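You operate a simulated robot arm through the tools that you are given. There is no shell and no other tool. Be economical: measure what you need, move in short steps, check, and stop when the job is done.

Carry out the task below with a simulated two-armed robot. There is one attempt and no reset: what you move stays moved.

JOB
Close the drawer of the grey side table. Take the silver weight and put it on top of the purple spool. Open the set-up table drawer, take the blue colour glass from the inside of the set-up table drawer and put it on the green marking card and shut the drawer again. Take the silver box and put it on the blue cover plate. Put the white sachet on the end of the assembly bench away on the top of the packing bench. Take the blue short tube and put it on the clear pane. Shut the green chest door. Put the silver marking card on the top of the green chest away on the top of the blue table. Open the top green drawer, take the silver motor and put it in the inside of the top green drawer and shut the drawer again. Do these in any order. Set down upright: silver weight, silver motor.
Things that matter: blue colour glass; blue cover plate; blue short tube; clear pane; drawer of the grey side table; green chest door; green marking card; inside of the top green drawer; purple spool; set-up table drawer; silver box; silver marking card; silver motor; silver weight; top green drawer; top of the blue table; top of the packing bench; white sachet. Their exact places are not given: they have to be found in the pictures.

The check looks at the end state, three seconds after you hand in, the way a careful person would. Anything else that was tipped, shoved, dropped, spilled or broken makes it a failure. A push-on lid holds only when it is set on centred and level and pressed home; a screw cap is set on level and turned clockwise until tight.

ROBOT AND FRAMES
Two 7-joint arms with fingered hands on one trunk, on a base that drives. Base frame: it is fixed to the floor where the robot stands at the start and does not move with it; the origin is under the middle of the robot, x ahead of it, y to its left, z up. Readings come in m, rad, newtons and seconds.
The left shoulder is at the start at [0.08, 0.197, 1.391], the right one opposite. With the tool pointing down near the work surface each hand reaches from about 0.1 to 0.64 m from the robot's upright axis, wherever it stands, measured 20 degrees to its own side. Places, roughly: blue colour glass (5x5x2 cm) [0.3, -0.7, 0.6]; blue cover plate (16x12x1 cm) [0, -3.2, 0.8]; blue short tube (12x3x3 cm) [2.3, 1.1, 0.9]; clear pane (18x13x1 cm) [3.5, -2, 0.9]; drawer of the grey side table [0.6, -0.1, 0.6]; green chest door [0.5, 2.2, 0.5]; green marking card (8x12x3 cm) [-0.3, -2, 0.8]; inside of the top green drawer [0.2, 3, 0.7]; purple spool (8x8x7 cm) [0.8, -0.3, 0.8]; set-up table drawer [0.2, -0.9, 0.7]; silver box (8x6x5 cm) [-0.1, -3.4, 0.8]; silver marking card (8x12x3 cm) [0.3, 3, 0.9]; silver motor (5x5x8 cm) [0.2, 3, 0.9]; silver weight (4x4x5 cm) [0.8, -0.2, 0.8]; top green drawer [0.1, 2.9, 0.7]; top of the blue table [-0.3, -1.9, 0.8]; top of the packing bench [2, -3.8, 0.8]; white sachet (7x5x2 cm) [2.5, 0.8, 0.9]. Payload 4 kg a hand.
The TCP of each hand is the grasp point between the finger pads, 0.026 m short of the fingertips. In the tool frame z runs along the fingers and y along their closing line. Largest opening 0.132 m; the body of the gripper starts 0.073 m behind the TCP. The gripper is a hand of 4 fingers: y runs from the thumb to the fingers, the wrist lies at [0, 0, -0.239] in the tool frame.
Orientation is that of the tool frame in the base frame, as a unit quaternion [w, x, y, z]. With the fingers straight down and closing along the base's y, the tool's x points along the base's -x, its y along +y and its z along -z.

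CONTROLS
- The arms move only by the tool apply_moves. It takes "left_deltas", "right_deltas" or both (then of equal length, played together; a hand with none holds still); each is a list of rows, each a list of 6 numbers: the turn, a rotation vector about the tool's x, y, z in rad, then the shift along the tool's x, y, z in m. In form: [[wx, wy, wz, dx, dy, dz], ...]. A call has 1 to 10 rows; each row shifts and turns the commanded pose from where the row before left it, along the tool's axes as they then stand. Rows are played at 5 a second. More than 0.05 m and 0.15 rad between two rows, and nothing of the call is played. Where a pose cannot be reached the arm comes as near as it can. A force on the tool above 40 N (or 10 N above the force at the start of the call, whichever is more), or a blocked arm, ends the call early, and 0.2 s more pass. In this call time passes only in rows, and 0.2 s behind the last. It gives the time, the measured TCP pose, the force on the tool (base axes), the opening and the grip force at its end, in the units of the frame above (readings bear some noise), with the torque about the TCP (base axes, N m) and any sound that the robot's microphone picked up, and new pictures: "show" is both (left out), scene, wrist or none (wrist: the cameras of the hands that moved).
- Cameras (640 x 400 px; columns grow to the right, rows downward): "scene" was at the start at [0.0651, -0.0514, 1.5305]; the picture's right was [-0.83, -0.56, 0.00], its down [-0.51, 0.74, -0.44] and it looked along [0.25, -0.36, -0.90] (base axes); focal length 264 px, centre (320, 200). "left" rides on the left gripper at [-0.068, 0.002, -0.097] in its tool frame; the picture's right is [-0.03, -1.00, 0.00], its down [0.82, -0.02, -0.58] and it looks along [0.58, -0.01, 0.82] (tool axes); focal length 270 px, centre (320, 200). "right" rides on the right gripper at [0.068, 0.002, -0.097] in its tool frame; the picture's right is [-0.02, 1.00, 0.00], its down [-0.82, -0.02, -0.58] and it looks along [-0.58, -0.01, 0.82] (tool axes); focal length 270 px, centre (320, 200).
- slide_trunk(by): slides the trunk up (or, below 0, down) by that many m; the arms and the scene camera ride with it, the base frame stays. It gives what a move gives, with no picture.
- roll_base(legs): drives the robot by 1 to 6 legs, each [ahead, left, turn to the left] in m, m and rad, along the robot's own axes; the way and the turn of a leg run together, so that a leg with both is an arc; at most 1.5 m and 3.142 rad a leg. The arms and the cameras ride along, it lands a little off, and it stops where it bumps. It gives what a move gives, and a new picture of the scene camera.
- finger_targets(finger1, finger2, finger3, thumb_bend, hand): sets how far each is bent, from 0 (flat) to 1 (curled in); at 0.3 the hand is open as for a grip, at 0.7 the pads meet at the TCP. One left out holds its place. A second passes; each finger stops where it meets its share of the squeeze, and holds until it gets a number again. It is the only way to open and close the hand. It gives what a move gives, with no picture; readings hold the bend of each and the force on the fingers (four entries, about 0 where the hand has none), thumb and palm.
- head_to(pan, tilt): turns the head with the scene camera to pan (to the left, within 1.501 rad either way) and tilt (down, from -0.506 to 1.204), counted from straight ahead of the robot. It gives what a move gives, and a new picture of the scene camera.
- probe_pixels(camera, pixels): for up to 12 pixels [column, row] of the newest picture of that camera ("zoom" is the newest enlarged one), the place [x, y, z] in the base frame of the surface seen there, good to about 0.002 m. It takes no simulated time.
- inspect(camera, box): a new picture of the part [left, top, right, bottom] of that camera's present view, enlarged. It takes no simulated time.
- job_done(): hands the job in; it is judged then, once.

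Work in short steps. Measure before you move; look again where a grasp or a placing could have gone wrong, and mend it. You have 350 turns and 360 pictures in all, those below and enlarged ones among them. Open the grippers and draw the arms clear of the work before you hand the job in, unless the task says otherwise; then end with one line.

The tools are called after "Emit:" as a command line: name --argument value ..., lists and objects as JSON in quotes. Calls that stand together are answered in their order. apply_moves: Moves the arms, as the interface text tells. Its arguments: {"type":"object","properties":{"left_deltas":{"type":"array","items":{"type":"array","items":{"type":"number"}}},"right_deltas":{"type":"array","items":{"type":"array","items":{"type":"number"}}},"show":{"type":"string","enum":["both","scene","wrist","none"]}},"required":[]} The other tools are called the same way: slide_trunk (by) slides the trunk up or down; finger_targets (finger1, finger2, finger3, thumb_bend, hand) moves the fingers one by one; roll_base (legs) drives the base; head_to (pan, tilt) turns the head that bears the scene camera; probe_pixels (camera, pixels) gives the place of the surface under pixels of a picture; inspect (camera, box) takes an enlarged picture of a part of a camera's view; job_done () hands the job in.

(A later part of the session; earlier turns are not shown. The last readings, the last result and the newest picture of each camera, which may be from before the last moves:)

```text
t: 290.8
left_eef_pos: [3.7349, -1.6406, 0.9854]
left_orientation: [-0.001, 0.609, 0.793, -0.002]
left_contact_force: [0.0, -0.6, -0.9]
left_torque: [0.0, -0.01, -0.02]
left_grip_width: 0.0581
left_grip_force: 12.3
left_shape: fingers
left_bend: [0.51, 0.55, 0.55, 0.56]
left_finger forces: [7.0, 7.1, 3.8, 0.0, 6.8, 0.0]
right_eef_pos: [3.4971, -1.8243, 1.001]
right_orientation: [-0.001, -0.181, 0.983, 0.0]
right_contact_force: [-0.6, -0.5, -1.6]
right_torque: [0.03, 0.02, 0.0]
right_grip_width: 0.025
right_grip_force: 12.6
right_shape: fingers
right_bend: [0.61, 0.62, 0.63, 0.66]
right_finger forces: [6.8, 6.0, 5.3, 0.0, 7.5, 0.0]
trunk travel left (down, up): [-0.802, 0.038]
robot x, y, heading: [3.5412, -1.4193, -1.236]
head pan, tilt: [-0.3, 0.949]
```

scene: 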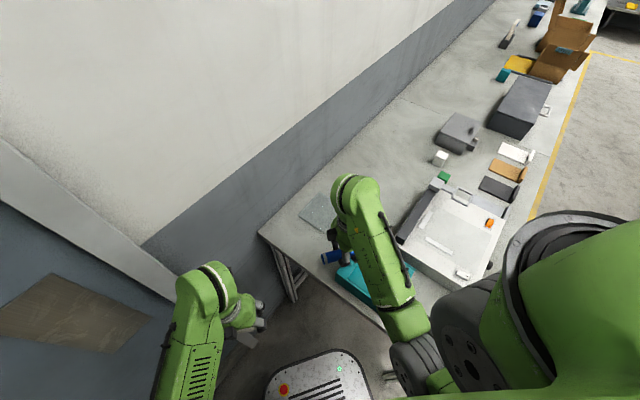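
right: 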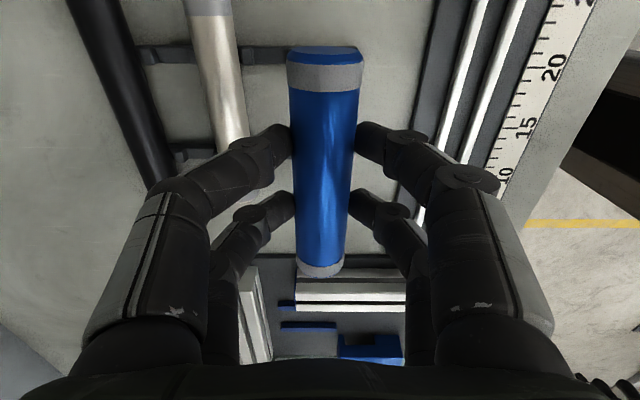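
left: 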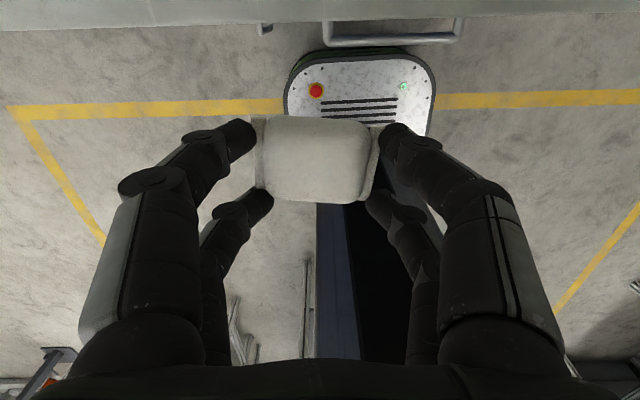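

Right where I want. I rotate the right hand −0.92 to align the tube with the pane's long axis and begin moving toward it.

Emit:
apply_moves --right_deltas '[[0, 0, 0.131, 0, 0, 0], [0, 0, 0.131, 0, 0, 0], [0, 0, 0.131, 0, 0, 0], [0, 0, 0.131, 0, 0, 0], [0, 0, 0.131, 0, 0, 0], [0, 0, 0.131, 0, 0, 0], [0, 0, 0.131, 0, 0, 0], [0, 0, 0, -0.0284, -0.0294, 0], [0, 0, 0, -0.0284, -0.0294, 0], [0, 0, 0, -0.0284, -0.0294, 0]]' --show "wrist"

```text
t: 293.0
left_eef_pos: [3.7356, -1.6396, 0.9845]
left_orientation: [-0.001, 0.608, 0.794, -0.001]
left_contact_force: [1.1, 0.0, -0.8]
left_torque: [0.02, 0.0, 0.0]
left_grip_width: 0.0578
left_grip_force: 12.4
left_shape: fingers
left_bend: [0.51, 0.55, 0.55, 0.56]
left_finger forces: [7.0, 7.0, 3.8, 0.0, 6.9, 0.0]
right_eef_pos: [3.5246, -1.9455, 1.0033]
right_orientation: [0.0, 0.272, 0.962, 0.0]
right_contact_force: [-1.1, -0.5, -1.3]
right_torque: [0.04, 0.04, 0.01]
right_grip_width: 0.025
right_grip_force: 12.3
right_shape: fingers
right_bend: [0.61, 0.62, 0.63, 0.66]
right_finger forces: [6.9, 6.0, 5.3, 0.1, 7.5, 0.1]
trunk travel left (down, up): [-0.802, 0.038]
robot x, y, heading: [3.5387, -1.42, -1.231]
head pan, tilt: [-0.3, 0.949]
```

right: 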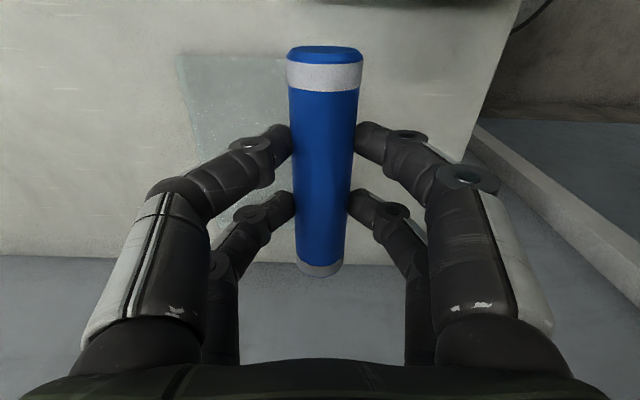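

The pane shows left of the tube. I move the rest of the way and down to z≈0.95.

Emit:
apply_moves --right_deltas '[[0, 0, 0, -0.0275, -0.0295, 0], [0, 0, 0, -0.0275, -0.0295, 0], [0, 0, 0, 0, 0, 0.03], [0, 0, 0, 0, 0, 0.02]]' --show "wrist"

Emit:
probe_pixels --camera "right" --pixels '[[230, 60], [420, 60], [240, 100], [400, 100], [200, 250], [440, 250], [270, 40], [320, 20]]'

```text
t: 294.0
left_eef_pos: [3.7341, -1.6383, 0.9855]
left_orientation: [0.0, 0.609, 0.793, -0.001]
left_contact_force: [-0.9, -0.3, -0.9]
left_torque: [0.0, -0.03, -0.01]
left_grip_width: 0.0582
left_grip_force: 12.5
left_shape: fingers
left_bend: [0.51, 0.55, 0.55, 0.56]
left_finger forces: [6.9, 6.8, 3.9, 0.0, 6.8, 0.0]
right_eef_pos: [3.5395, -2.0269, 0.9501]
right_orientation: [0.0, 0.271, 0.962, -0.001]
right_contact_force: [0.6, -0.3, -1.6]
right_torque: [-0.01, 0.0, 0.01]
right_grip_width: 0.025
right_grip_force: 12.9
right_shape: fingers
right_bend: [0.61, 0.62, 0.63, 0.66]
right_finger forces: [6.8, 6.0, 5.4, 0.1, 7.6, 0.0]
trunk travel left (down, up): [-0.802, 0.038]
robot x, y, heading: [3.5395, -1.4173, -1.229]
head pan, tilt: [-0.3, 0.949]
```

right: 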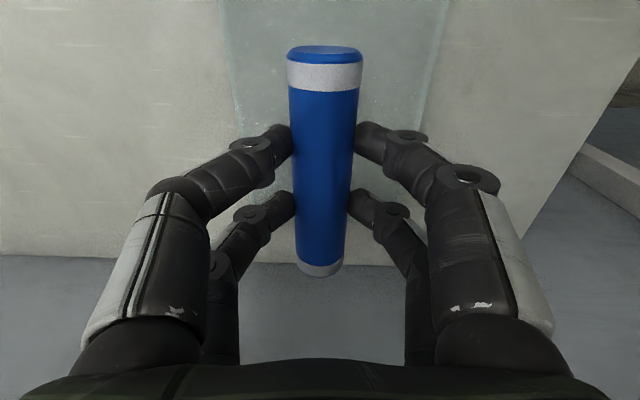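

```text
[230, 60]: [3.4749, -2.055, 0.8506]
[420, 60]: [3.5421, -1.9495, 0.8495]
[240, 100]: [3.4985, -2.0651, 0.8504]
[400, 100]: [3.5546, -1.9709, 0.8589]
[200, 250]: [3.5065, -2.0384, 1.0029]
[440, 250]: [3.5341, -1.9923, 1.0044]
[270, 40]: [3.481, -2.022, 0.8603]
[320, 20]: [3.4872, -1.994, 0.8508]
```

Laterally centred; I check the rear edge of the pane for lengthwise centring.

Emit:
inspect --camera "right" --box '[160, 0, 480, 200]'

```text
2.00 times, centred on (320, 100) of right
```

zoom: 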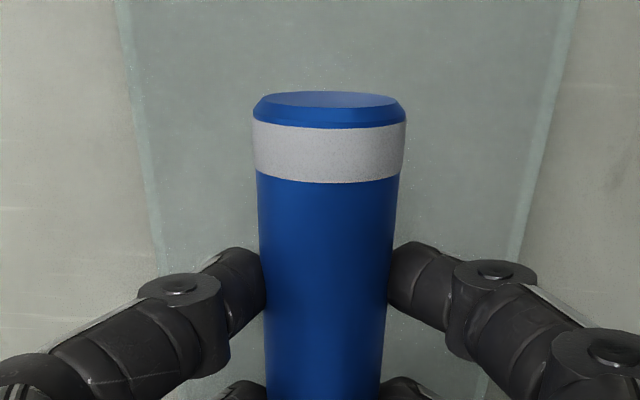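

The pane extends beneath on all sides. I lower to just above contact and creep.

Emit:
apply_moves --right_deltas '[[0, 0, 0, 0.006, 0.002, 0.03], [0, 0, 0, 0, 0, 0.022], [0, 0, 0, 0, 0, 0.003], [0, 0, 0, 0, 0, 0.002]]' --show "none"

```text
t: 295.0
left_eef_pos: [3.7349, -1.638, 0.9866]
left_orientation: [0.0, 0.609, 0.793, -0.002]
left_contact_force: [0.2, -0.3, -0.4]
left_torque: [0.02, -0.01, 0.0]
left_grip_width: 0.058
left_grip_force: 12.8
left_shape: fingers
left_bend: [0.51, 0.55, 0.55, 0.56]
left_finger forces: [6.9, 7.0, 3.8, 0.0, 6.8, 0.0]
right_eef_pos: [3.5351, -2.0199, 0.8963]
right_orientation: [0.001, 0.272, 0.962, -0.003]
right_contact_force: [0.7, -1.3, 9.7]
right_torque: [0.0, 0.03, 0.02]
right_grip_width: 0.025
right_grip_force: 15.9
right_shape: fingers
right_bend: [0.62, 0.63, 0.63, 0.66]
right_finger forces: [7.6, 6.9, 6.9, 0.0, 9.4, 0.1]
trunk travel left (down, up): [-0.802, 0.038]
robot x, y, heading: [3.5383, -1.4202, -1.23]
head pan, tilt: [-0.3, 0.949]
```

Contact (9.7 N). I release slowly and symmetrically, then check for rolling.

Emit:
finger_targets --hand "right" --finger1 0.6 --finger2 0.6 --finger3 0.61 --thumb_bend 0.63

Emit:
finger_targets --hand "right" --finger1 0.54 --finger2 0.54 --finger3 0.54 --thumb_bend 0.56

Emit:
inspect --camera "right" --box '[160, 0, 480, 260]'

```text
t: 296.0
left_eef_pos: [3.7352, -1.6393, 0.9868]
left_orientation: [0.0, 0.609, 0.793, 0.0]
left_contact_force: [0.6, -0.2, -0.7]
left_torque: [0.01, -0.05, 0.05]
left_grip_width: 0.058
left_grip_force: 12.1
left_shape: fingers
left_bend: [0.51, 0.55, 0.55, 0.56]
left_finger forces: [7.0, 6.9, 3.8, 0.0, 6.8, 0.1]
right_eef_pos: [3.5352, -2.0192, 0.8948]
right_orientation: [-0.001, 0.273, 0.962, 0.0]
right_contact_force: [-0.3, -0.4, 0.5]
right_torque: [0.0, 0.02, 0.03]
right_grip_width: 0.0292
right_grip_force: 0.4
right_shape: fingers
right_bend: [0.59, 0.6, 0.61, 0.63]
right_finger forces: [0.5, 0.1, 0.0, 0.0, 0.4, 0.1]
trunk travel left (down, up): [-0.802, 0.038]
robot x, y, heading: [3.5425, -1.423, -1.233]
head pan, tilt: [-0.3, 0.949]
```

```text
t: 297.0
left_eef_pos: [3.735, -1.6397, 0.9861]
left_orientation: [-0.001, 0.609, 0.793, 0.0]
left_contact_force: [0.4, -0.2, -0.8]
left_torque: [0.0, 0.0, -0.04]
left_grip_width: 0.0582
left_grip_force: 12.5
left_shape: fingers
left_bend: [0.51, 0.55, 0.55, 0.56]
left_finger forces: [7.0, 6.9, 3.7, 0.0, 6.9, 0.1]
right_eef_pos: [3.5345, -2.0197, 0.8937]
right_orientation: [0.0, 0.273, 0.962, 0.001]
right_contact_force: [0.6, 0.9, -0.9]
right_torque: [-0.02, 0.01, -0.01]
right_grip_width: 0.0483
right_grip_force: 0.1
right_shape: fingers
right_bend: [0.54, 0.54, 0.54, 0.56]
right_finger forces: [0.1, 0.1, 0.0, 0.0, 0.0, 0.0]
trunk travel left (down, up): [-0.802, 0.038]
robot x, y, heading: [3.5399, -1.4244, -1.232]
head pan, tilt: [-0.3, 0.949]
```

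```text
1.54 times, centred on (320, 130) of right
```

zoom: 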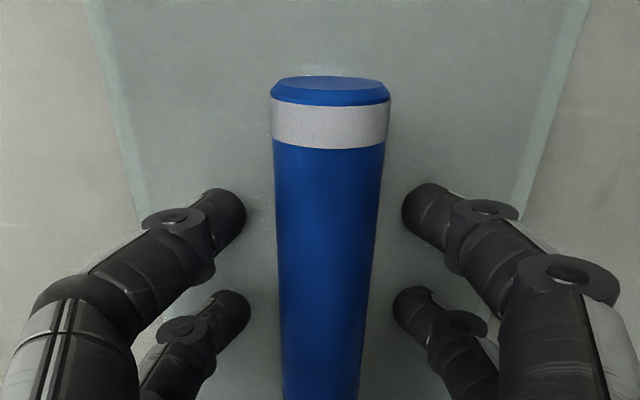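

The tube rests still on the pane. I lift straight up.

Emit:
apply_moves --right_deltas '[[0, 0, 0, 0, 0, -0.025], [0, 0, 0, 0, 0, -0.04], [0, 0, 0, 0, 0, -0.04], [0, 0, 0, 0.03, 0.02, 0], [0, 0, 0, 0.03, 0.02, 0]]' --show "wrist"

```text
t: 298.2
left_eef_pos: [3.7343, -1.6377, 0.9861]
left_orientation: [0.0, 0.609, 0.794, -0.002]
left_contact_force: [0.0, 0.2, 0.1]
left_torque: [0.0, 0.01, 0.01]
left_grip_width: 0.0578
left_grip_force: 12.1
left_shape: fingers
left_bend: [0.51, 0.55, 0.55, 0.56]
left_finger forces: [7.0, 6.9, 3.8, 0.1, 6.8, 0.0]
right_eef_pos: [3.5025, -1.9544, 1.0021]
right_orientation: [0.001, 0.273, 0.962, -0.001]
right_contact_force: [-0.4, 0.6, 0.2]
right_torque: [0.02, 0.01, -0.02]
right_grip_width: 0.0486
right_grip_force: 0.1
right_shape: fingers
right_bend: [0.54, 0.54, 0.54, 0.56]
right_finger forces: [0.0, 0.0, 0.1, 0.0, 0.0, 0.1]
trunk travel left (down, up): [-0.802, 0.038]
robot x, y, heading: [3.5427, -1.4204, -1.232]
head pan, tilt: [-0.3, 0.949]
```

right: 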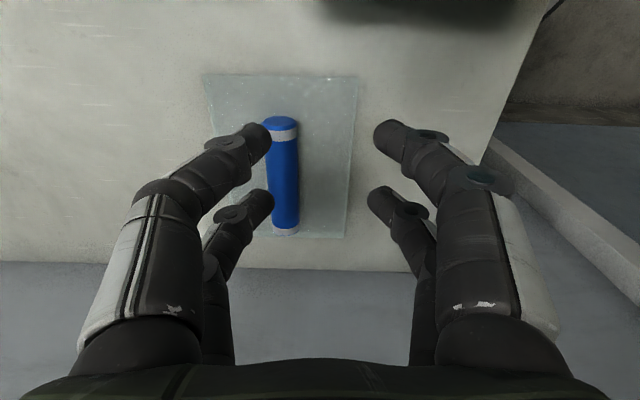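

Tube placed well. Now the sachet goes to the packing bench around (2,-3.8): I turn, back out, and drive along the wall benches.

Emit:
roll_base --legs '[[-0.12, 0, 0.3], [0, 0, 0.315], [-0.65, 0, 0], [0, -1.3, 0], [0, -1.25, 0]]'

Emit:
head_to --pan 0.0 --tilt 0.7

```text
t: 315.6
left_eef_pos: [1.7853, -3.0511, 0.9862]
left_orientation: [0.0, 0.346, 0.938, -0.002]
left_contact_force: [-0.4, 0.0, 1.6]
left_torque: [0.01, -0.07, 0.0]
left_grip_width: 0.055
left_grip_force: 6.7
left_shape: fingers
left_bend: [0.52, 0.6, 0.6, 0.57]
left_finger forces: [6.9, 0.1, 0.1, 0.1, 6.6, 0.0]
right_eef_pos: [1.7735, -3.4428, 1.0006]
right_orientation: [0.0, -0.025, 1.0, -0.001]
right_contact_force: [-0.5, 0.4, 0.7]
right_torque: [0.01, -0.01, 0.01]
right_grip_width: 0.0488
right_grip_force: 0.1
right_shape: fingers
right_bend: [0.54, 0.54, 0.54, 0.56]
right_finger forces: [0.1, 0.0, 0.0, 0.0, 0.1, 0.0]
trunk travel left (down, up): [-0.802, 0.038]
robot x, y, heading: [1.5047, -2.9813, -0.631]
head pan, tilt: [-0.3, 0.949]
```

scene: 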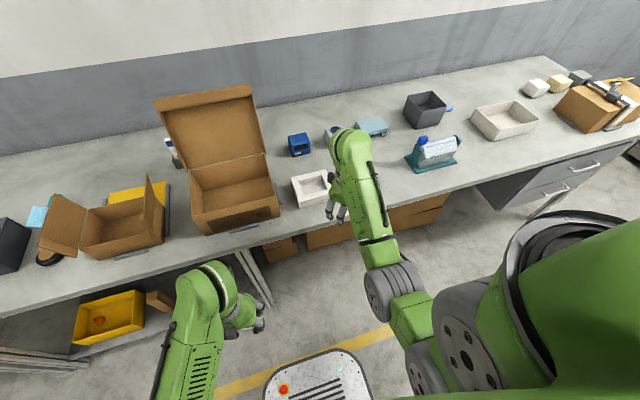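

```text
t: 316.4
left_eef_pos: [1.7852, -3.0513, 0.9852]
left_orientation: [0.0, 0.346, 0.938, -0.002]
left_contact_force: [-0.7, 1.3, 1.5]
left_torque: [0.04, -0.05, 0.04]
left_grip_width: 0.0549
left_grip_force: 6.0
left_shape: fingers
left_bend: [0.52, 0.6, 0.6, 0.57]
left_finger forces: [6.8, 0.0, 0.3, 0.0, 6.6, 0.0]
right_eef_pos: [1.7734, -3.4438, 1.0018]
right_orientation: [0.001, -0.024, 1.0, 0.0]
right_contact_force: [0.7, 0.5, 0.2]
right_torque: [-0.01, 0.0, 0.0]
right_grip_width: 0.0484
right_grip_force: 0.1
right_shape: fingers
right_bend: [0.54, 0.54, 0.54, 0.56]
right_finger forces: [0.0, 0.1, 0.0, 0.1, 0.1, 0.1]
trunk travel left (down, up): [-0.802, 0.038]
robot x, y, heading: [1.4998, -2.9825, -0.63]
head pan, tilt: [0.0, 0.7]
```

scene: 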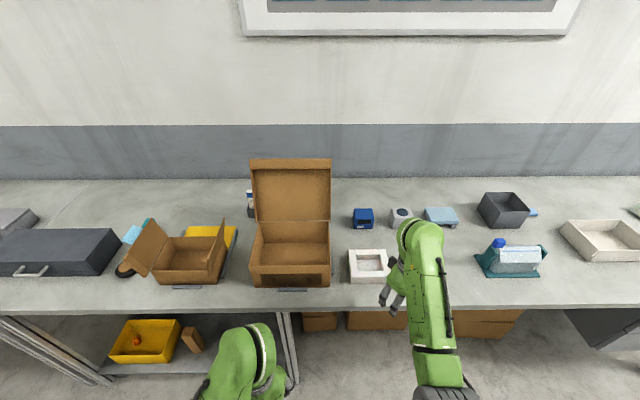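

The sachet grip has weakened (only one pair holds). I check it in the left view, and probe free spots on the right-hand (packing) bench.

Emit:
inspect --camera "left" --box '[120, 60, 520, 310]'

Emit:
probe_pixels --camera "scene" --pixels '[[430, 215], [450, 290], [560, 295], [560, 210], [340, 300], [300, 305], [270, 310], [480, 240], [460, 262], [395, 270], [370, 280], [600, 305]]'

```text
1.60 times, centred on (320, 185) of left
```

zoom: 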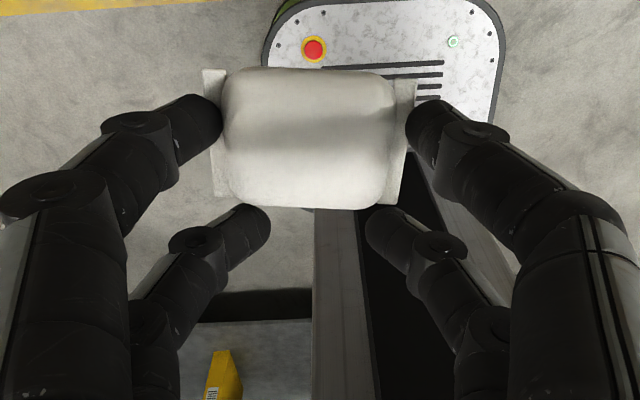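

```text
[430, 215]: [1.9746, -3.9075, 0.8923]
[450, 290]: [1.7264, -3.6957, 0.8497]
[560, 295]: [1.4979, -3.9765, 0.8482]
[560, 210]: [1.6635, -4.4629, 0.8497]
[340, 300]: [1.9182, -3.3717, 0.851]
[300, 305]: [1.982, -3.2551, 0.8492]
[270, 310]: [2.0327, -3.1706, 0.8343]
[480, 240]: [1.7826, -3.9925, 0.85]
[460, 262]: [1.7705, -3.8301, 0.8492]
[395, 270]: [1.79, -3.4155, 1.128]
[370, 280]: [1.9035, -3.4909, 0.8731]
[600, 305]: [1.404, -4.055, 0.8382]
```

The sachet is still pinched by the forward pair. I retract the right hand, then roll to bring a free spot (≈(1.767,-3.756)) within the left hand's reach.

Emit:
apply_moves --right_deltas '[[0, 0, 0, 0.037, 0.029, 0], [0, 0, 0, 0.037, 0.029, 0], [0, 0, 0, 0.037, 0.029, 0], [0, 0, 0, 0.037, 0.029, 0]]' --show "none"

Emit:
roll_base --legs '[[0, -0.62, 0], [0.17, 0, 0]]'

```text
t: 317.4
left_eef_pos: [1.784, -3.0513, 0.9861]
left_orientation: [0.001, 0.346, 0.938, -0.002]
left_contact_force: [0.3, 0.3, 1.5]
left_torque: [0.02, -0.04, -0.01]
left_grip_width: 0.055
left_grip_force: 6.0
left_shape: fingers
left_bend: [0.52, 0.6, 0.6, 0.57]
left_finger forces: [6.7, 0.0, 0.3, 0.0, 6.6, 0.0]
right_eef_pos: [1.6215, -3.3321, 1.004]
right_orientation: [0.0, -0.025, 1.0, 0.0]
right_contact_force: [-0.6, 0.0, -0.7]
right_torque: [-0.02, -0.01, 0.03]
right_grip_width: 0.0484
right_grip_force: 0.1
right_shape: fingers
right_bend: [0.54, 0.54, 0.54, 0.56]
right_finger forces: [0.0, 0.0, 0.1, 0.1, 0.1, 0.0]
trunk travel left (down, up): [-0.802, 0.038]
robot x, y, heading: [1.503, -2.9838, -0.632]
head pan, tilt: [0.0, 0.7]
```

```text
t: 322.0
left_eef_pos: [1.5564, -3.6475, 0.9863]
left_orientation: [0.001, 0.346, 0.938, -0.001]
left_contact_force: [-1.1, 0.7, 1.1]
left_torque: [-0.01, -0.05, 0.0]
left_grip_width: 0.055
left_grip_force: 6.2
left_shape: fingers
left_bend: [0.52, 0.6, 0.6, 0.57]
left_finger forces: [6.7, 0.0, 0.3, 0.0, 6.7, 0.1]
right_eef_pos: [1.3939, -3.928, 1.0042]
right_orientation: [0.001, -0.025, 1.0, -0.001]
right_contact_force: [-0.6, 0.3, -0.3]
right_torque: [0.02, -0.05, 0.0]
right_grip_width: 0.0486
right_grip_force: 0.0
right_shape: fingers
right_bend: [0.54, 0.54, 0.54, 0.56]
right_finger forces: [0.0, 0.0, 0.0, 0.0, 0.0, 0.0]
trunk travel left (down, up): [-0.802, 0.038]
robot x, y, heading: [1.2742, -3.5776, -0.632]
head pan, tilt: [0.0, 0.7]
```

scene: 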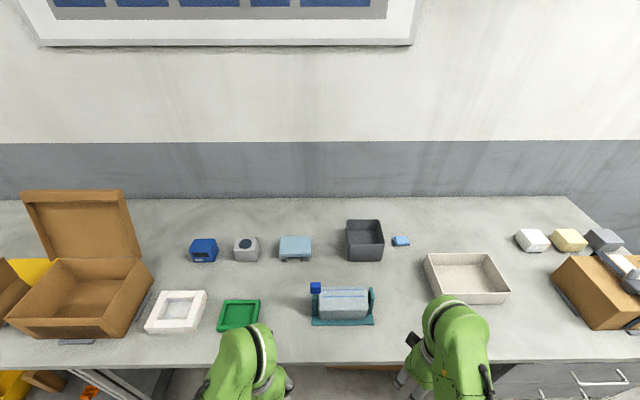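

A green tray sits near there; the gap at px ≈(287,310) looks free. I probe.

Emit:
probe_pixels --camera "scene" --pixels '[[285, 310], [285, 285], [285, 335], [262, 305], [312, 310], [270, 280], [260, 330], [285, 275]]'

```text
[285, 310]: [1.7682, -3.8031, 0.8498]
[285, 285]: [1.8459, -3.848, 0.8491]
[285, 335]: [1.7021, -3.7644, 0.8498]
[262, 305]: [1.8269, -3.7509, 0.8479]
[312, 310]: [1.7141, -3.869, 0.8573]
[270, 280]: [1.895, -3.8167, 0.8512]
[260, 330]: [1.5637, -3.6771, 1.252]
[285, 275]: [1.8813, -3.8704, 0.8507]
```

Free spot (1.768,-3.803). I move the left hand there.

Emit:
apply_moves --left_deltas '[[0, 0, 0, -0.0416, 0.0032, 0], [0, 0, 0, -0.0416, 0.0032, 0], [0, 0, 0, -0.0416, 0.0032, 0], [0, 0, 0, -0.0416, 0.0032, 0], [0, 0, 0, -0.0416, 0.0032, 0], [0, 0, 0, -0.0416, 0.0032, 0.02], [0, 0, 0, 0, 0, 0.03]]' --show "wrist"

```text
t: 323.6
left_eef_pos: [1.7615, -3.7972, 0.936]
left_orientation: [0.0, 0.347, 0.938, -0.002]
left_contact_force: [-0.7, 0.0, 0.4]
left_torque: [0.03, -0.05, 0.03]
left_grip_width: 0.0548
left_grip_force: 6.9
left_shape: fingers
left_bend: [0.52, 0.6, 0.6, 0.57]
left_finger forces: [6.7, 0.0, 0.2, 0.0, 6.6, 0.0]
right_eef_pos: [1.3965, -3.9294, 1.0035]
right_orientation: [-0.001, -0.025, 1.0, 0.0]
right_contact_force: [-0.2, 0.1, 0.3]
right_torque: [0.0, 0.02, 0.0]
right_grip_width: 0.0486
right_grip_force: 0.0
right_shape: fingers
right_bend: [0.54, 0.54, 0.54, 0.56]
right_finger forces: [0.0, 0.1, 0.0, 0.0, 0.1, 0.0]
trunk travel left (down, up): [-0.802, 0.038]
robot x, y, heading: [1.273, -3.5791, -0.63]
head pan, tilt: [0.0, 0.7]
```

left: 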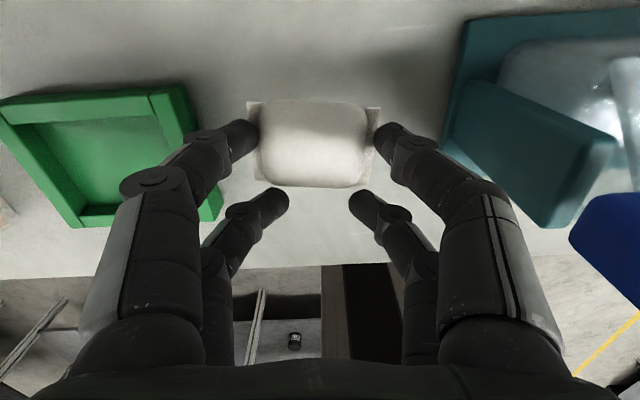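

The teal plate is near on the right; I shift 1 cm left and lower until contact.

Emit:
apply_moves --left_deltas '[[0, 0, 0, 0, 0.01, 0.02], [0, 0, 0, 0, 0, 0.02], [0, 0, 0, 0, 0, 0.007], [0, 0, 0, 0, 0, 0.003]]' --show "wrist"

```text
t: 324.6
left_eef_pos: [1.767, -3.7878, 0.8876]
left_orientation: [0.002, 0.346, 0.938, -0.001]
left_contact_force: [0.9, 0.4, 7.9]
left_torque: [0.0, -0.21, 0.0]
left_grip_width: 0.0549
left_grip_force: 6.4
left_shape: fingers
left_bend: [0.53, 0.6, 0.6, 0.57]
left_finger forces: [6.7, 0.0, 0.2, 0.1, 6.5, 0.0]
right_eef_pos: [1.396, -3.9304, 1.0032]
right_orientation: [0.001, -0.025, 1.0, 0.0]
right_contact_force: [0.0, -0.3, 0.2]
right_torque: [0.0, 0.0, 0.0]
right_grip_width: 0.0487
right_grip_force: 0.0
right_shape: fingers
right_bend: [0.54, 0.54, 0.54, 0.56]
right_finger forces: [0.0, 0.0, 0.0, 0.0, 0.1, 0.0]
trunk travel left (down, up): [-0.802, 0.038]
robot x, y, heading: [1.2764, -3.5781, -0.631]
head pan, tilt: [0.0, 0.7]
```

left: 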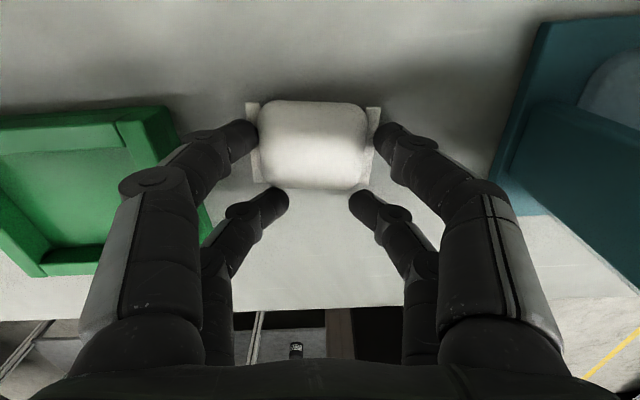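

Contact (7.9 N). I release and lift.

Emit:
finger_targets --hand "left" --finger1 0.46 --finger2 0.5 --finger3 0.5 --thumb_bend 0.48

Emit:
apply_moves --left_deltas '[[0, 0, 0, 0, 0, -0.03], [0, 0, 0, 0, 0, -0.045], [0, 0, 0, 0, 0, -0.045], [0, 0, 0, 0.045, 0, 0], [0, 0, 0, 0.045, 0, 0], [0, 0, 0, 0.045, 0, 0]]' --show "scene"

```text
t: 325.6
left_eef_pos: [1.768, -3.7882, 0.8858]
left_orientation: [-0.002, 0.347, 0.938, -0.002]
left_contact_force: [-1.0, 0.4, -0.3]
left_torque: [-0.02, -0.02, -0.01]
left_grip_width: 0.0755
left_grip_force: 0.0
left_shape: fingers
left_bend: [0.46, 0.5, 0.5, 0.48]
left_finger forces: [0.0, 0.0, 0.0, 0.0, 0.1, 0.0]
right_eef_pos: [1.3957, -3.9297, 1.0032]
right_orientation: [0.0, -0.024, 1.0, 0.0]
right_contact_force: [-1.2, 0.4, -0.5]
right_torque: [0.04, 0.02, -0.05]
right_grip_width: 0.0487
right_grip_force: 0.1
right_shape: fingers
right_bend: [0.54, 0.54, 0.54, 0.56]
right_finger forces: [0.0, 0.0, 0.0, 0.1, 0.1, 0.0]
trunk travel left (down, up): [-0.802, 0.038]
robot x, y, heading: [1.2757, -3.5767, -0.631]
head pan, tilt: [0.0, 0.7]
```

```text
t: 327.0
left_eef_pos: [1.6645, -3.7046, 1.0074]
left_orientation: [0.0, 0.346, 0.938, -0.002]
left_contact_force: [0.5, 0.7, -0.2]
left_torque: [-0.01, -0.06, 0.0]
left_grip_width: 0.0757
left_grip_force: 0.1
left_shape: fingers
left_bend: [0.46, 0.5, 0.5, 0.48]
left_finger forces: [0.0, 0.0, 0.0, 0.0, 0.0, 0.1]
right_eef_pos: [1.3938, -3.928, 1.0037]
right_orientation: [0.001, -0.024, 1.0, -0.001]
right_contact_force: [-1.1, -0.8, -1.9]
right_torque: [0.0, 0.0, -0.02]
right_grip_width: 0.0487
right_grip_force: 0.1
right_shape: fingers
right_bend: [0.54, 0.54, 0.54, 0.56]
right_finger forces: [0.0, 0.0, 0.0, 0.0, 0.0, 0.0]
trunk travel left (down, up): [-0.802, 0.038]
robot x, y, heading: [1.2749, -3.5817, -0.629]
head pan, tilt: [0.0, 0.7]
```

scene: 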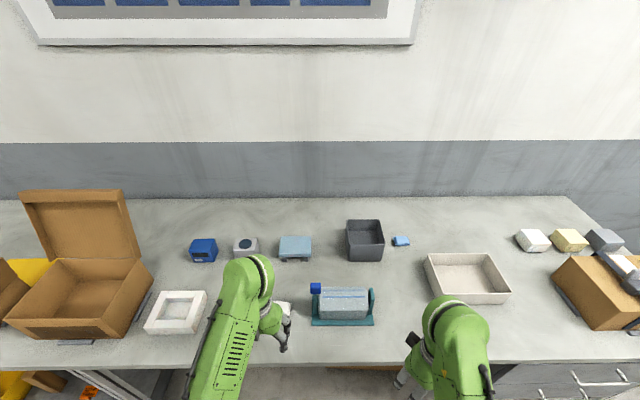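

Sachet is on the packing bench. Now to the green chest at about (0.2,3). I back out, turn, and go up the aisle in checked stages.

Emit:
roll_base --legs '[[-0.2, 0, 0], [0, 0, 1.575], [1.4, 0, 0]]'

```text
t: 339.1
left_eef_pos: [2.0666, -1.9135, 1.0067]
left_orientation: [0.0, -0.421, 0.907, -0.001]
left_contact_force: [-0.3, -0.4, 0.0]
left_torque: [-0.03, 0.0, -0.02]
left_grip_width: 0.0756
left_grip_force: 0.1
left_shape: fingers
left_bend: [0.46, 0.5, 0.5, 0.48]
left_finger forces: [0.0, 0.1, 0.1, 0.1, 0.0, 0.0]
right_eef_pos: [2.2942, -2.1828, 1.0037]
right_orientation: [-0.001, 0.727, -0.687, -0.001]
right_contact_force: [-0.4, 0.0, -0.6]
right_torque: [0.0, 0.01, 0.01]
right_grip_width: 0.0486
right_grip_force: 0.0
right_shape: fingers
right_bend: [0.54, 0.54, 0.54, 0.56]
right_finger forces: [0.1, 0.0, 0.1, 0.0, 0.0, 0.0]
trunk travel left (down, up): [-0.802, 0.038]
robot x, y, heading: [1.9451, -2.3055, 0.943]
head pan, tilt: [0.0, 0.7]
```

scene: 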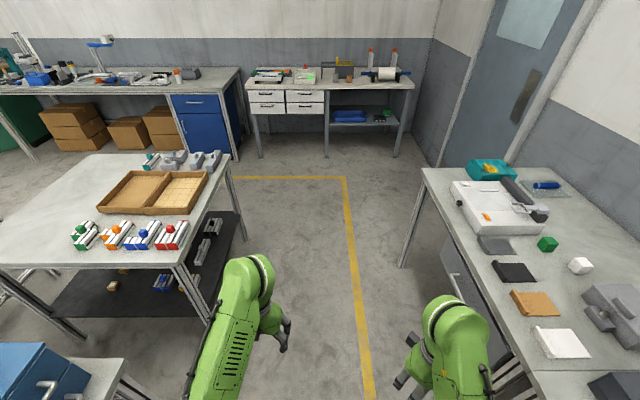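

Clear ahead. I continue forward, then will turn left past the table.

Emit:
roll_base --legs '[[1.1, -0.05, 0], [0.95, 0, 0.008]]'

```text
t: 349.4
left_eef_pos: [3.302, -0.2401, 1.0078]
left_orientation: [0.0, -0.428, 0.904, 0.0]
left_contact_force: [0.0, -0.4, -0.5]
left_torque: [0.03, -0.01, -0.01]
left_grip_width: 0.0756
left_grip_force: 0.0
left_shape: fingers
left_bend: [0.46, 0.5, 0.5, 0.48]
left_finger forces: [0.0, 0.1, 0.0, 0.0, 0.0, 0.0]
right_eef_pos: [3.5329, -0.5052, 1.0036]
right_orientation: [0.0, 0.731, -0.682, 0.0]
right_contact_force: [0.3, 0.7, 0.6]
right_torque: [0.02, -0.02, -0.01]
right_grip_width: 0.0484
right_grip_force: 0.0
right_shape: fingers
right_bend: [0.54, 0.54, 0.54, 0.56]
right_finger forces: [0.0, 0.0, 0.0, 0.1, 0.0, 0.0]
trunk travel left (down, up): [-0.802, 0.038]
robot x, y, heading: [3.1827, -0.6305, 0.96]
head pan, tilt: [0.0, 0.7]
```

scene: 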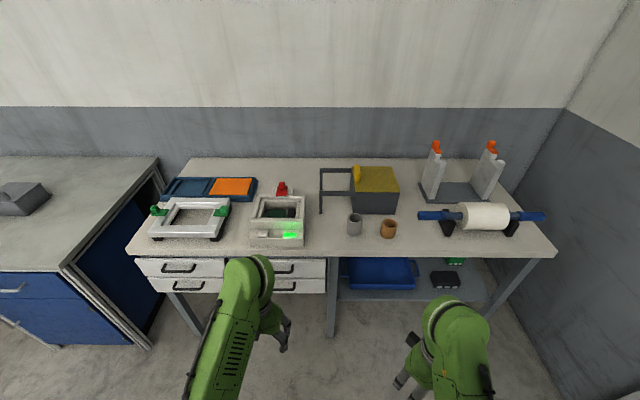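

Now I shift left along the assembly bench front toward the green chest.

Emit:
roll_base --legs '[[0, 1.4, -0.005], [0, 1.4, 0]]'

Emit:
head_to --pan 0.5 --tilt 0.6

```text
t: 363.0
left_eef_pos: [0.9614, 1.3268, 1.0062]
left_orientation: [0.0, -0.445, 0.895, -0.001]
left_contact_force: [0.3, 0.0, 0.1]
left_torque: [-0.01, 0.02, 0.02]
left_grip_width: 0.0753
left_grip_force: 0.0
left_shape: fingers
left_bend: [0.46, 0.5, 0.5, 0.48]
left_finger forces: [0.1, 0.0, 0.0, 0.0, 0.1, 0.1]
right_eef_pos: [1.2021, 1.0691, 1.0021]
right_orientation: [-0.001, 0.744, -0.668, 0.0]
right_contact_force: [0.4, 0.1, -0.2]
right_torque: [-0.01, 0.01, 0.01]
right_grip_width: 0.0484
right_grip_force: 0.1
right_shape: fingers
right_bend: [0.54, 0.54, 0.54, 0.56]
right_finger forces: [0.1, 0.1, 0.0, 0.0, 0.0, 0.1]
trunk travel left (down, up): [-0.802, 0.038]
robot x, y, heading: [0.8598, 0.926, 0.999]
head pan, tilt: [0.0, 0.7]
```

scene: 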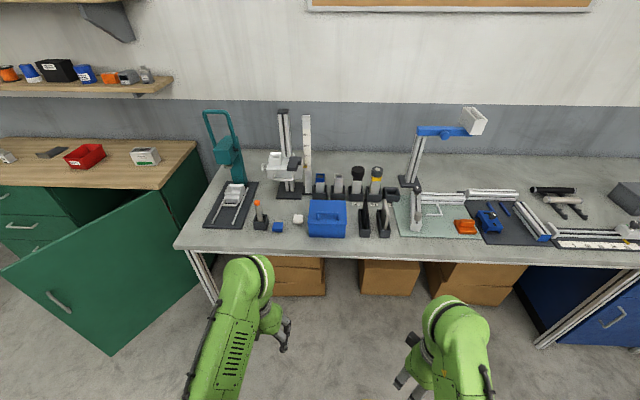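

```text
t: 363.9
left_eef_pos: [0.9616, 1.3255, 1.0061]
left_orientation: [0.0, -0.445, 0.895, -0.002]
left_contact_force: [0.0, -0.5, -0.3]
left_torque: [-0.03, 0.0, 0.03]
left_grip_width: 0.0756
left_grip_force: 0.1
left_shape: fingers
left_bend: [0.46, 0.5, 0.5, 0.48]
left_finger forces: [0.0, 0.0, 0.0, 0.0, 0.0, 0.0]
right_eef_pos: [1.2021, 1.0686, 1.004]
right_orientation: [0.0, 0.744, -0.668, -0.001]
right_contact_force: [0.0, -0.2, -0.2]
right_torque: [0.0, 0.01, 0.02]
right_grip_width: 0.0483
right_grip_force: 0.0
right_shape: fingers
right_bend: [0.54, 0.54, 0.54, 0.56]
right_finger forces: [0.1, 0.0, 0.0, 0.0, 0.0, 0.0]
trunk travel left (down, up): [-0.802, 0.038]
robot x, y, heading: [0.8574, 0.9283, 1.0]
head pan, tilt: [0.499, 0.6]
```

scene: 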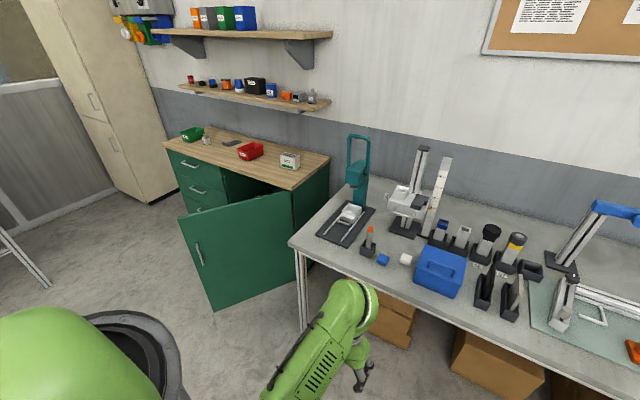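

Green chest with drawers at left and the open door. I zoom and probe the chest top, drawers, door edges.

Emit:
inspect --camera "scene" --box '[150, 110, 350, 320]'

Emit:
probe_pixels --camera "scene" --pixels '[[180, 217], [210, 308], [290, 192], [292, 275], [200, 255], [165, 145], [325, 160], [235, 178], [188, 165], [196, 190], [260, 188], [293, 190]]'

```text
1.90 times, centred on (250, 215) of scene
```

zoom: 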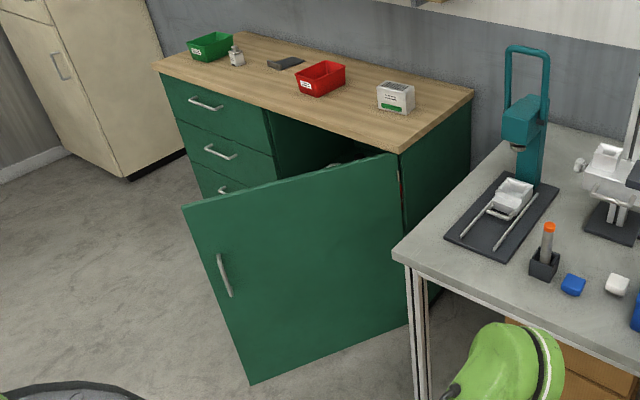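

```text
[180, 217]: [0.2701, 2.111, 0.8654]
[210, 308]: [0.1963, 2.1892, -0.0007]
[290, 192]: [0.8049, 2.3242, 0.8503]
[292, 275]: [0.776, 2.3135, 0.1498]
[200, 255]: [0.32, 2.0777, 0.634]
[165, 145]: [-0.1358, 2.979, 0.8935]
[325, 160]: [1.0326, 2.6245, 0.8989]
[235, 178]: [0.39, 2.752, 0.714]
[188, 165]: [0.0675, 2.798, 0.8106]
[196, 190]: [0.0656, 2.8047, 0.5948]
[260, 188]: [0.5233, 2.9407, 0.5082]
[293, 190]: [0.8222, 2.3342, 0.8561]
```

Chest front lies at t≈−2.35; door hinge (0.80,2.33), free edge (0.27,2.11), i.e. open 57°. I probe the things on top and an object at far left before moving.

Emit:
probe_pixels --camera "scene" --pixels '[[35, 275], [5, 235], [206, 141], [206, 136], [232, 143], [225, 141], [250, 150], [290, 160], [193, 133], [60, 285]]'

Emit:
inspect --camera "scene" --box '[160, 115, 310, 215]'

```text
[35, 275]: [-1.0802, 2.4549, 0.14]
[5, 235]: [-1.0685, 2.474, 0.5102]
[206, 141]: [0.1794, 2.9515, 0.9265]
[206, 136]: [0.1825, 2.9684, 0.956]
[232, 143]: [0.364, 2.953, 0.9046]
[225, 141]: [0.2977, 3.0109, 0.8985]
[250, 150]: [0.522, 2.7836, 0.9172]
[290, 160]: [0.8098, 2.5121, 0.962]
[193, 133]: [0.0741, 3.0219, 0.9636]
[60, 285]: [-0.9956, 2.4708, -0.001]
```

```text
4.00 times, centred on (235, 165) of scene
```

zoom: 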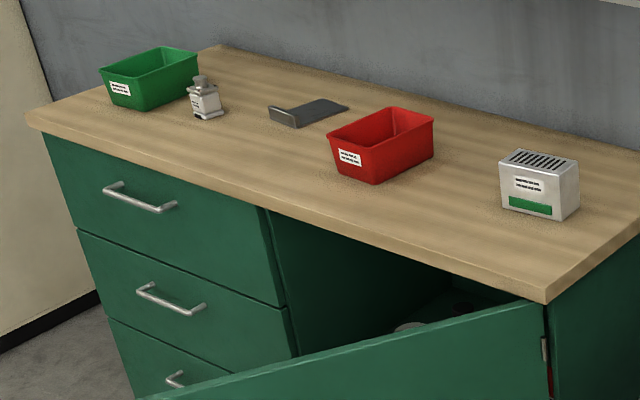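

Door first. I drive to face the door (robot n≈1.17) and make a right fist.

Emit:
roll_base --legs '[[0, 0, -0.045], [0.05, 1.32, 0]]'

Emit:
finger_targets --hand "right" --finger1 0.7 --finger2 0.7 --finger3 0.7 --thumb_bend 0.7

Emit:
head_to --pan 0.0 --tilt 0.85

```text
t: 370.8
left_eef_pos: [-0.0455, 2.0924, 1.0073]
left_orientation: [0.0, -0.433, 0.902, -0.001]
left_contact_force: [0.0, -0.2, -0.1]
left_torque: [-0.01, 0.0, -0.01]
left_grip_width: 0.0756
left_grip_force: 0.1
left_shape: fingers
left_bend: [0.46, 0.5, 0.5, 0.48]
left_finger forces: [0.0, 0.0, 0.0, 0.1, 0.0, 0.0]
right_eef_pos: [0.1888, 1.8287, 1.0034]
right_orientation: [-0.001, 0.734, -0.679, 0.0]
right_contact_force: [-0.2, 0.7, 0.1]
right_torque: [-0.01, -0.01, 0.0]
right_grip_width: 0.0486
right_grip_force: 0.0
right_shape: fingers
right_bend: [0.54, 0.54, 0.54, 0.56]
right_finger forces: [0.1, 0.1, 0.0, 0.0, 0.0, 0.1]
trunk travel left (down, up): [-0.802, 0.038]
robot x, y, heading: [-0.1623, 1.7019, 0.97]
head pan, tilt: [0.499, 0.6]
```

scene: 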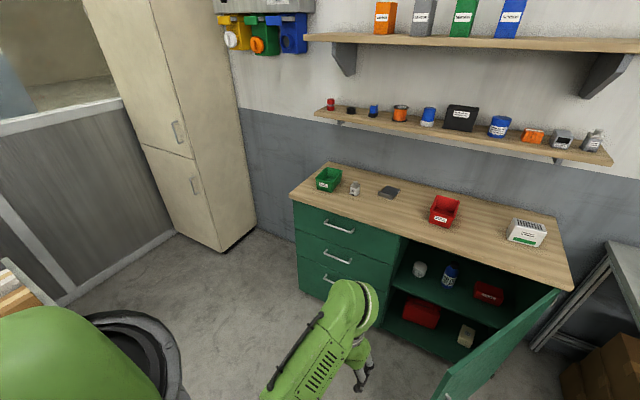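

```text
t: 371.8
left_eef_pos: [-0.0459, 2.0937, 1.0065]
left_orientation: [0.001, -0.432, 0.902, -0.002]
left_contact_force: [0.6, -0.6, -0.2]
left_torque: [0.0, 0.0, -0.02]
left_grip_width: 0.0757
left_grip_force: 0.1
left_shape: fingers
left_bend: [0.46, 0.5, 0.5, 0.48]
left_finger forces: [0.1, 0.0, 0.0, 0.0, 0.1, 0.0]
right_eef_pos: [0.1882, 1.8295, 1.0032]
right_orientation: [0.0, 0.735, -0.679, 0.0]
right_contact_force: [-0.4, 0.4, -0.2]
right_torque: [0.02, -0.01, 0.0]
right_grip_width: 0.0017
right_grip_force: 0.0
right_shape: fingers
right_bend: [0.7, 0.7, 0.7, 0.7]
right_finger forces: [0.1, 0.1, 0.0, 0.0, 0.1, 0.1]
trunk travel left (down, up): [-0.802, 0.038]
robot x, y, heading: [-0.1619, 1.6975, 0.972]
head pan, tilt: [0.499, 0.6]
```

```text
t: 372.7
left_eef_pos: [-0.0455, 2.0926, 1.007]
left_orientation: [0.001, -0.431, 0.902, -0.001]
left_contact_force: [0.1, 0.0, 0.3]
left_torque: [0.01, 0.02, -0.04]
left_grip_width: 0.0755
left_grip_force: 0.1
left_shape: fingers
left_bend: [0.46, 0.5, 0.5, 0.48]
left_finger forces: [0.0, 0.0, 0.0, 0.0, 0.1, 0.1]
right_eef_pos: [0.1879, 1.8312, 1.0037]
right_orientation: [0.0, 0.734, -0.679, 0.0]
right_contact_force: [0.4, 0.8, 0.9]
right_torque: [-0.04, 0.01, 0.02]
right_grip_width: 0.0014
right_grip_force: 0.0
right_shape: fingers
right_bend: [0.7, 0.7, 0.7, 0.7]
right_finger forces: [0.1, 0.0, 0.0, 0.0, 0.0, 0.1]
trunk travel left (down, up): [-0.802, 0.038]
robot x, y, heading: [-0.1626, 1.6994, 0.973]
head pan, tilt: [0.0, 0.85]
```

scene: 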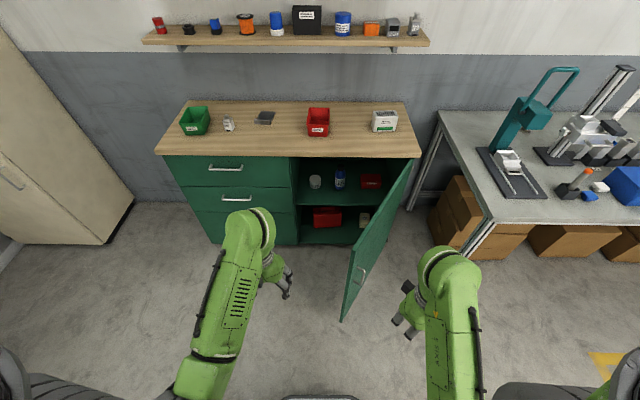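

I lower the trunk and extend the right fist forward toward the door's outer face.

Emit:
slide_trunk --by -0.2

Emit:
apply_moves --right_deltas '[[0, 0, 0, -0.039, -0.031, 0], [0, 0, 0, -0.039, -0.031, 0], [0, 0, 0, -0.039, -0.031, 0], [0, 0, 0, -0.039, -0.031, 0], [0, 0, 0, -0.039, -0.031, 0]]' --show "scene"

```text
t: 374.9
left_eef_pos: [-0.0464, 2.0936, 0.8067]
left_orientation: [0.0, -0.432, 0.902, -0.001]
left_contact_force: [0.4, 0.1, 0.7]
left_torque: [0.0, 0.0, 0.0]
left_grip_width: 0.0759
left_grip_force: 0.0
left_shape: fingers
left_bend: [0.46, 0.5, 0.5, 0.48]
left_finger forces: [0.0, 0.0, 0.1, 0.0, 0.0, 0.0]
right_eef_pos: [0.1883, 1.8309, 0.8023]
right_orientation: [0.0, 0.735, -0.679, 0.0]
right_contact_force: [-0.7, 0.1, -0.6]
right_torque: [0.0, 0.02, 0.03]
right_grip_width: 0.0015
right_grip_force: 0.1
right_shape: fingers
right_bend: [0.7, 0.7, 0.7, 0.7]
right_finger forces: [0.0, 0.1, 0.0, 0.0, 0.0, 0.0]
trunk travel left (down, up): [-0.602, 0.238]
robot x, y, heading: [-0.1584, 1.6968, 0.969]
head pan, tilt: [0.0, 0.85]
```

```text
t: 376.1
left_eef_pos: [-0.0453, 2.094, 0.8044]
left_orientation: [0.0, -0.432, 0.902, -0.001]
left_contact_force: [-0.3, 0.2, 1.2]
left_torque: [0.01, 0.03, 0.03]
left_grip_width: 0.076
left_grip_force: 0.2
left_shape: fingers
left_bend: [0.46, 0.5, 0.5, 0.48]
left_finger forces: [0.0, 0.1, 0.0, 0.0, 0.0, 0.0]
right_eef_pos: [0.3278, 2.0407, 0.8038]
right_orientation: [0.002, 0.735, -0.679, 0.0]
right_contact_force: [-0.5, 0.0, -0.5]
right_torque: [-0.01, -0.01, 0.0]
right_grip_width: 0.0012
right_grip_force: 0.0
right_shape: fingers
right_bend: [0.7, 0.7, 0.7, 0.7]
right_finger forces: [0.1, 0.0, 0.0, 0.0, 0.1, 0.0]
trunk travel left (down, up): [-0.602, 0.238]
robot x, y, heading: [-0.1604, 1.6962, 0.97]
head pan, tilt: [0.0, 0.85]
```

scene: 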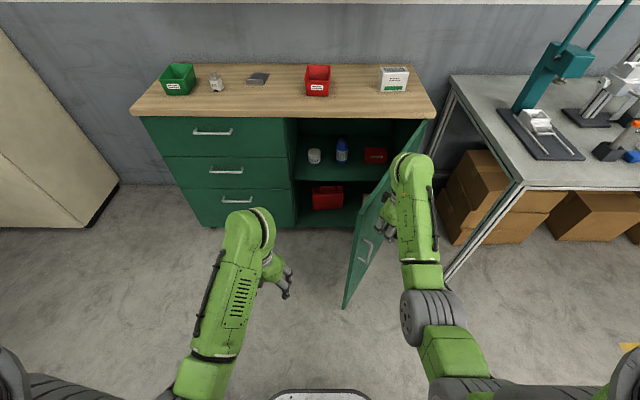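

The fist is outside the door. I push by rolling ahead-left along the door's closing arc.

Emit:
roll_base --legs '[[0.25, 0.146, 0], [0.15, 0.06, 0]]'

```text
t: 379.1
left_eef_pos: [0.0173, 2.5458, 0.8072]
left_orientation: [0.0, -0.43, 0.903, -0.001]
left_contact_force: [-0.5, 0.1, -0.2]
left_torque: [0.03, 0.02, 0.01]
left_grip_width: 0.0756
left_grip_force: 0.1
left_shape: fingers
left_bend: [0.46, 0.5, 0.5, 0.48]
left_finger forces: [0.0, 0.0, 0.0, 0.0, 0.1, 0.1]
right_eef_pos: [0.3907, 2.4912, 0.8055]
right_orientation: [-0.001, 0.732, -0.681, -0.001]
right_contact_force: [-0.1, -0.1, 0.1]
right_torque: [-0.01, -0.02, -0.02]
right_grip_width: 0.0013
right_grip_force: 0.0
right_shape: fingers
right_bend: [0.7, 0.7, 0.7, 0.7]
right_finger forces: [0.0, 0.1, 0.0, 0.1, 0.0, 0.1]
trunk travel left (down, up): [-0.602, 0.238]
robot x, y, heading: [-0.0998, 2.1522, 0.965]
head pan, tilt: [0.0, 0.85]
```

scene: 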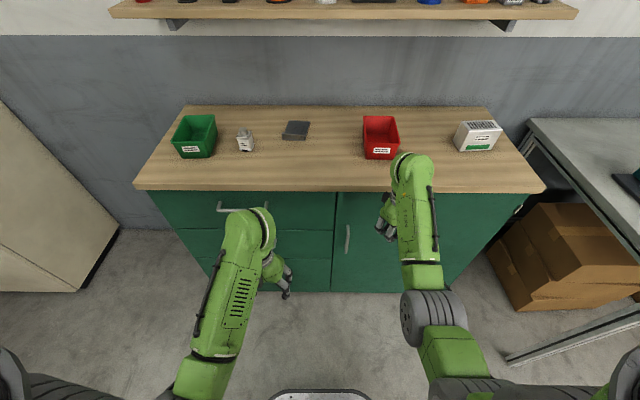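

The door looks shut. I verify its plane against the drawer fronts.

Emit:
probe_pixels --camera "scene" --pixels '[[345, 205], [345, 285], [375, 270], [470, 240], [440, 280], [325, 205], [325, 280], [300, 215], [190, 215], [347, 238], [500, 200], [227, 211]]'

```text
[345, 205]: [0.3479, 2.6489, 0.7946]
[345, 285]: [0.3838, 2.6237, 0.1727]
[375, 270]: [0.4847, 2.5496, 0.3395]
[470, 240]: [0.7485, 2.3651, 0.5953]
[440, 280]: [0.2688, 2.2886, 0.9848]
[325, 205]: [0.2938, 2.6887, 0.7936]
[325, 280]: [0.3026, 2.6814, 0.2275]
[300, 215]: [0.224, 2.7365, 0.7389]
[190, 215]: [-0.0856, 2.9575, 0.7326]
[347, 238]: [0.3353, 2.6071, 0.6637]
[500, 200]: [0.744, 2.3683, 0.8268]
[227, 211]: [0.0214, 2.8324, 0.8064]
```

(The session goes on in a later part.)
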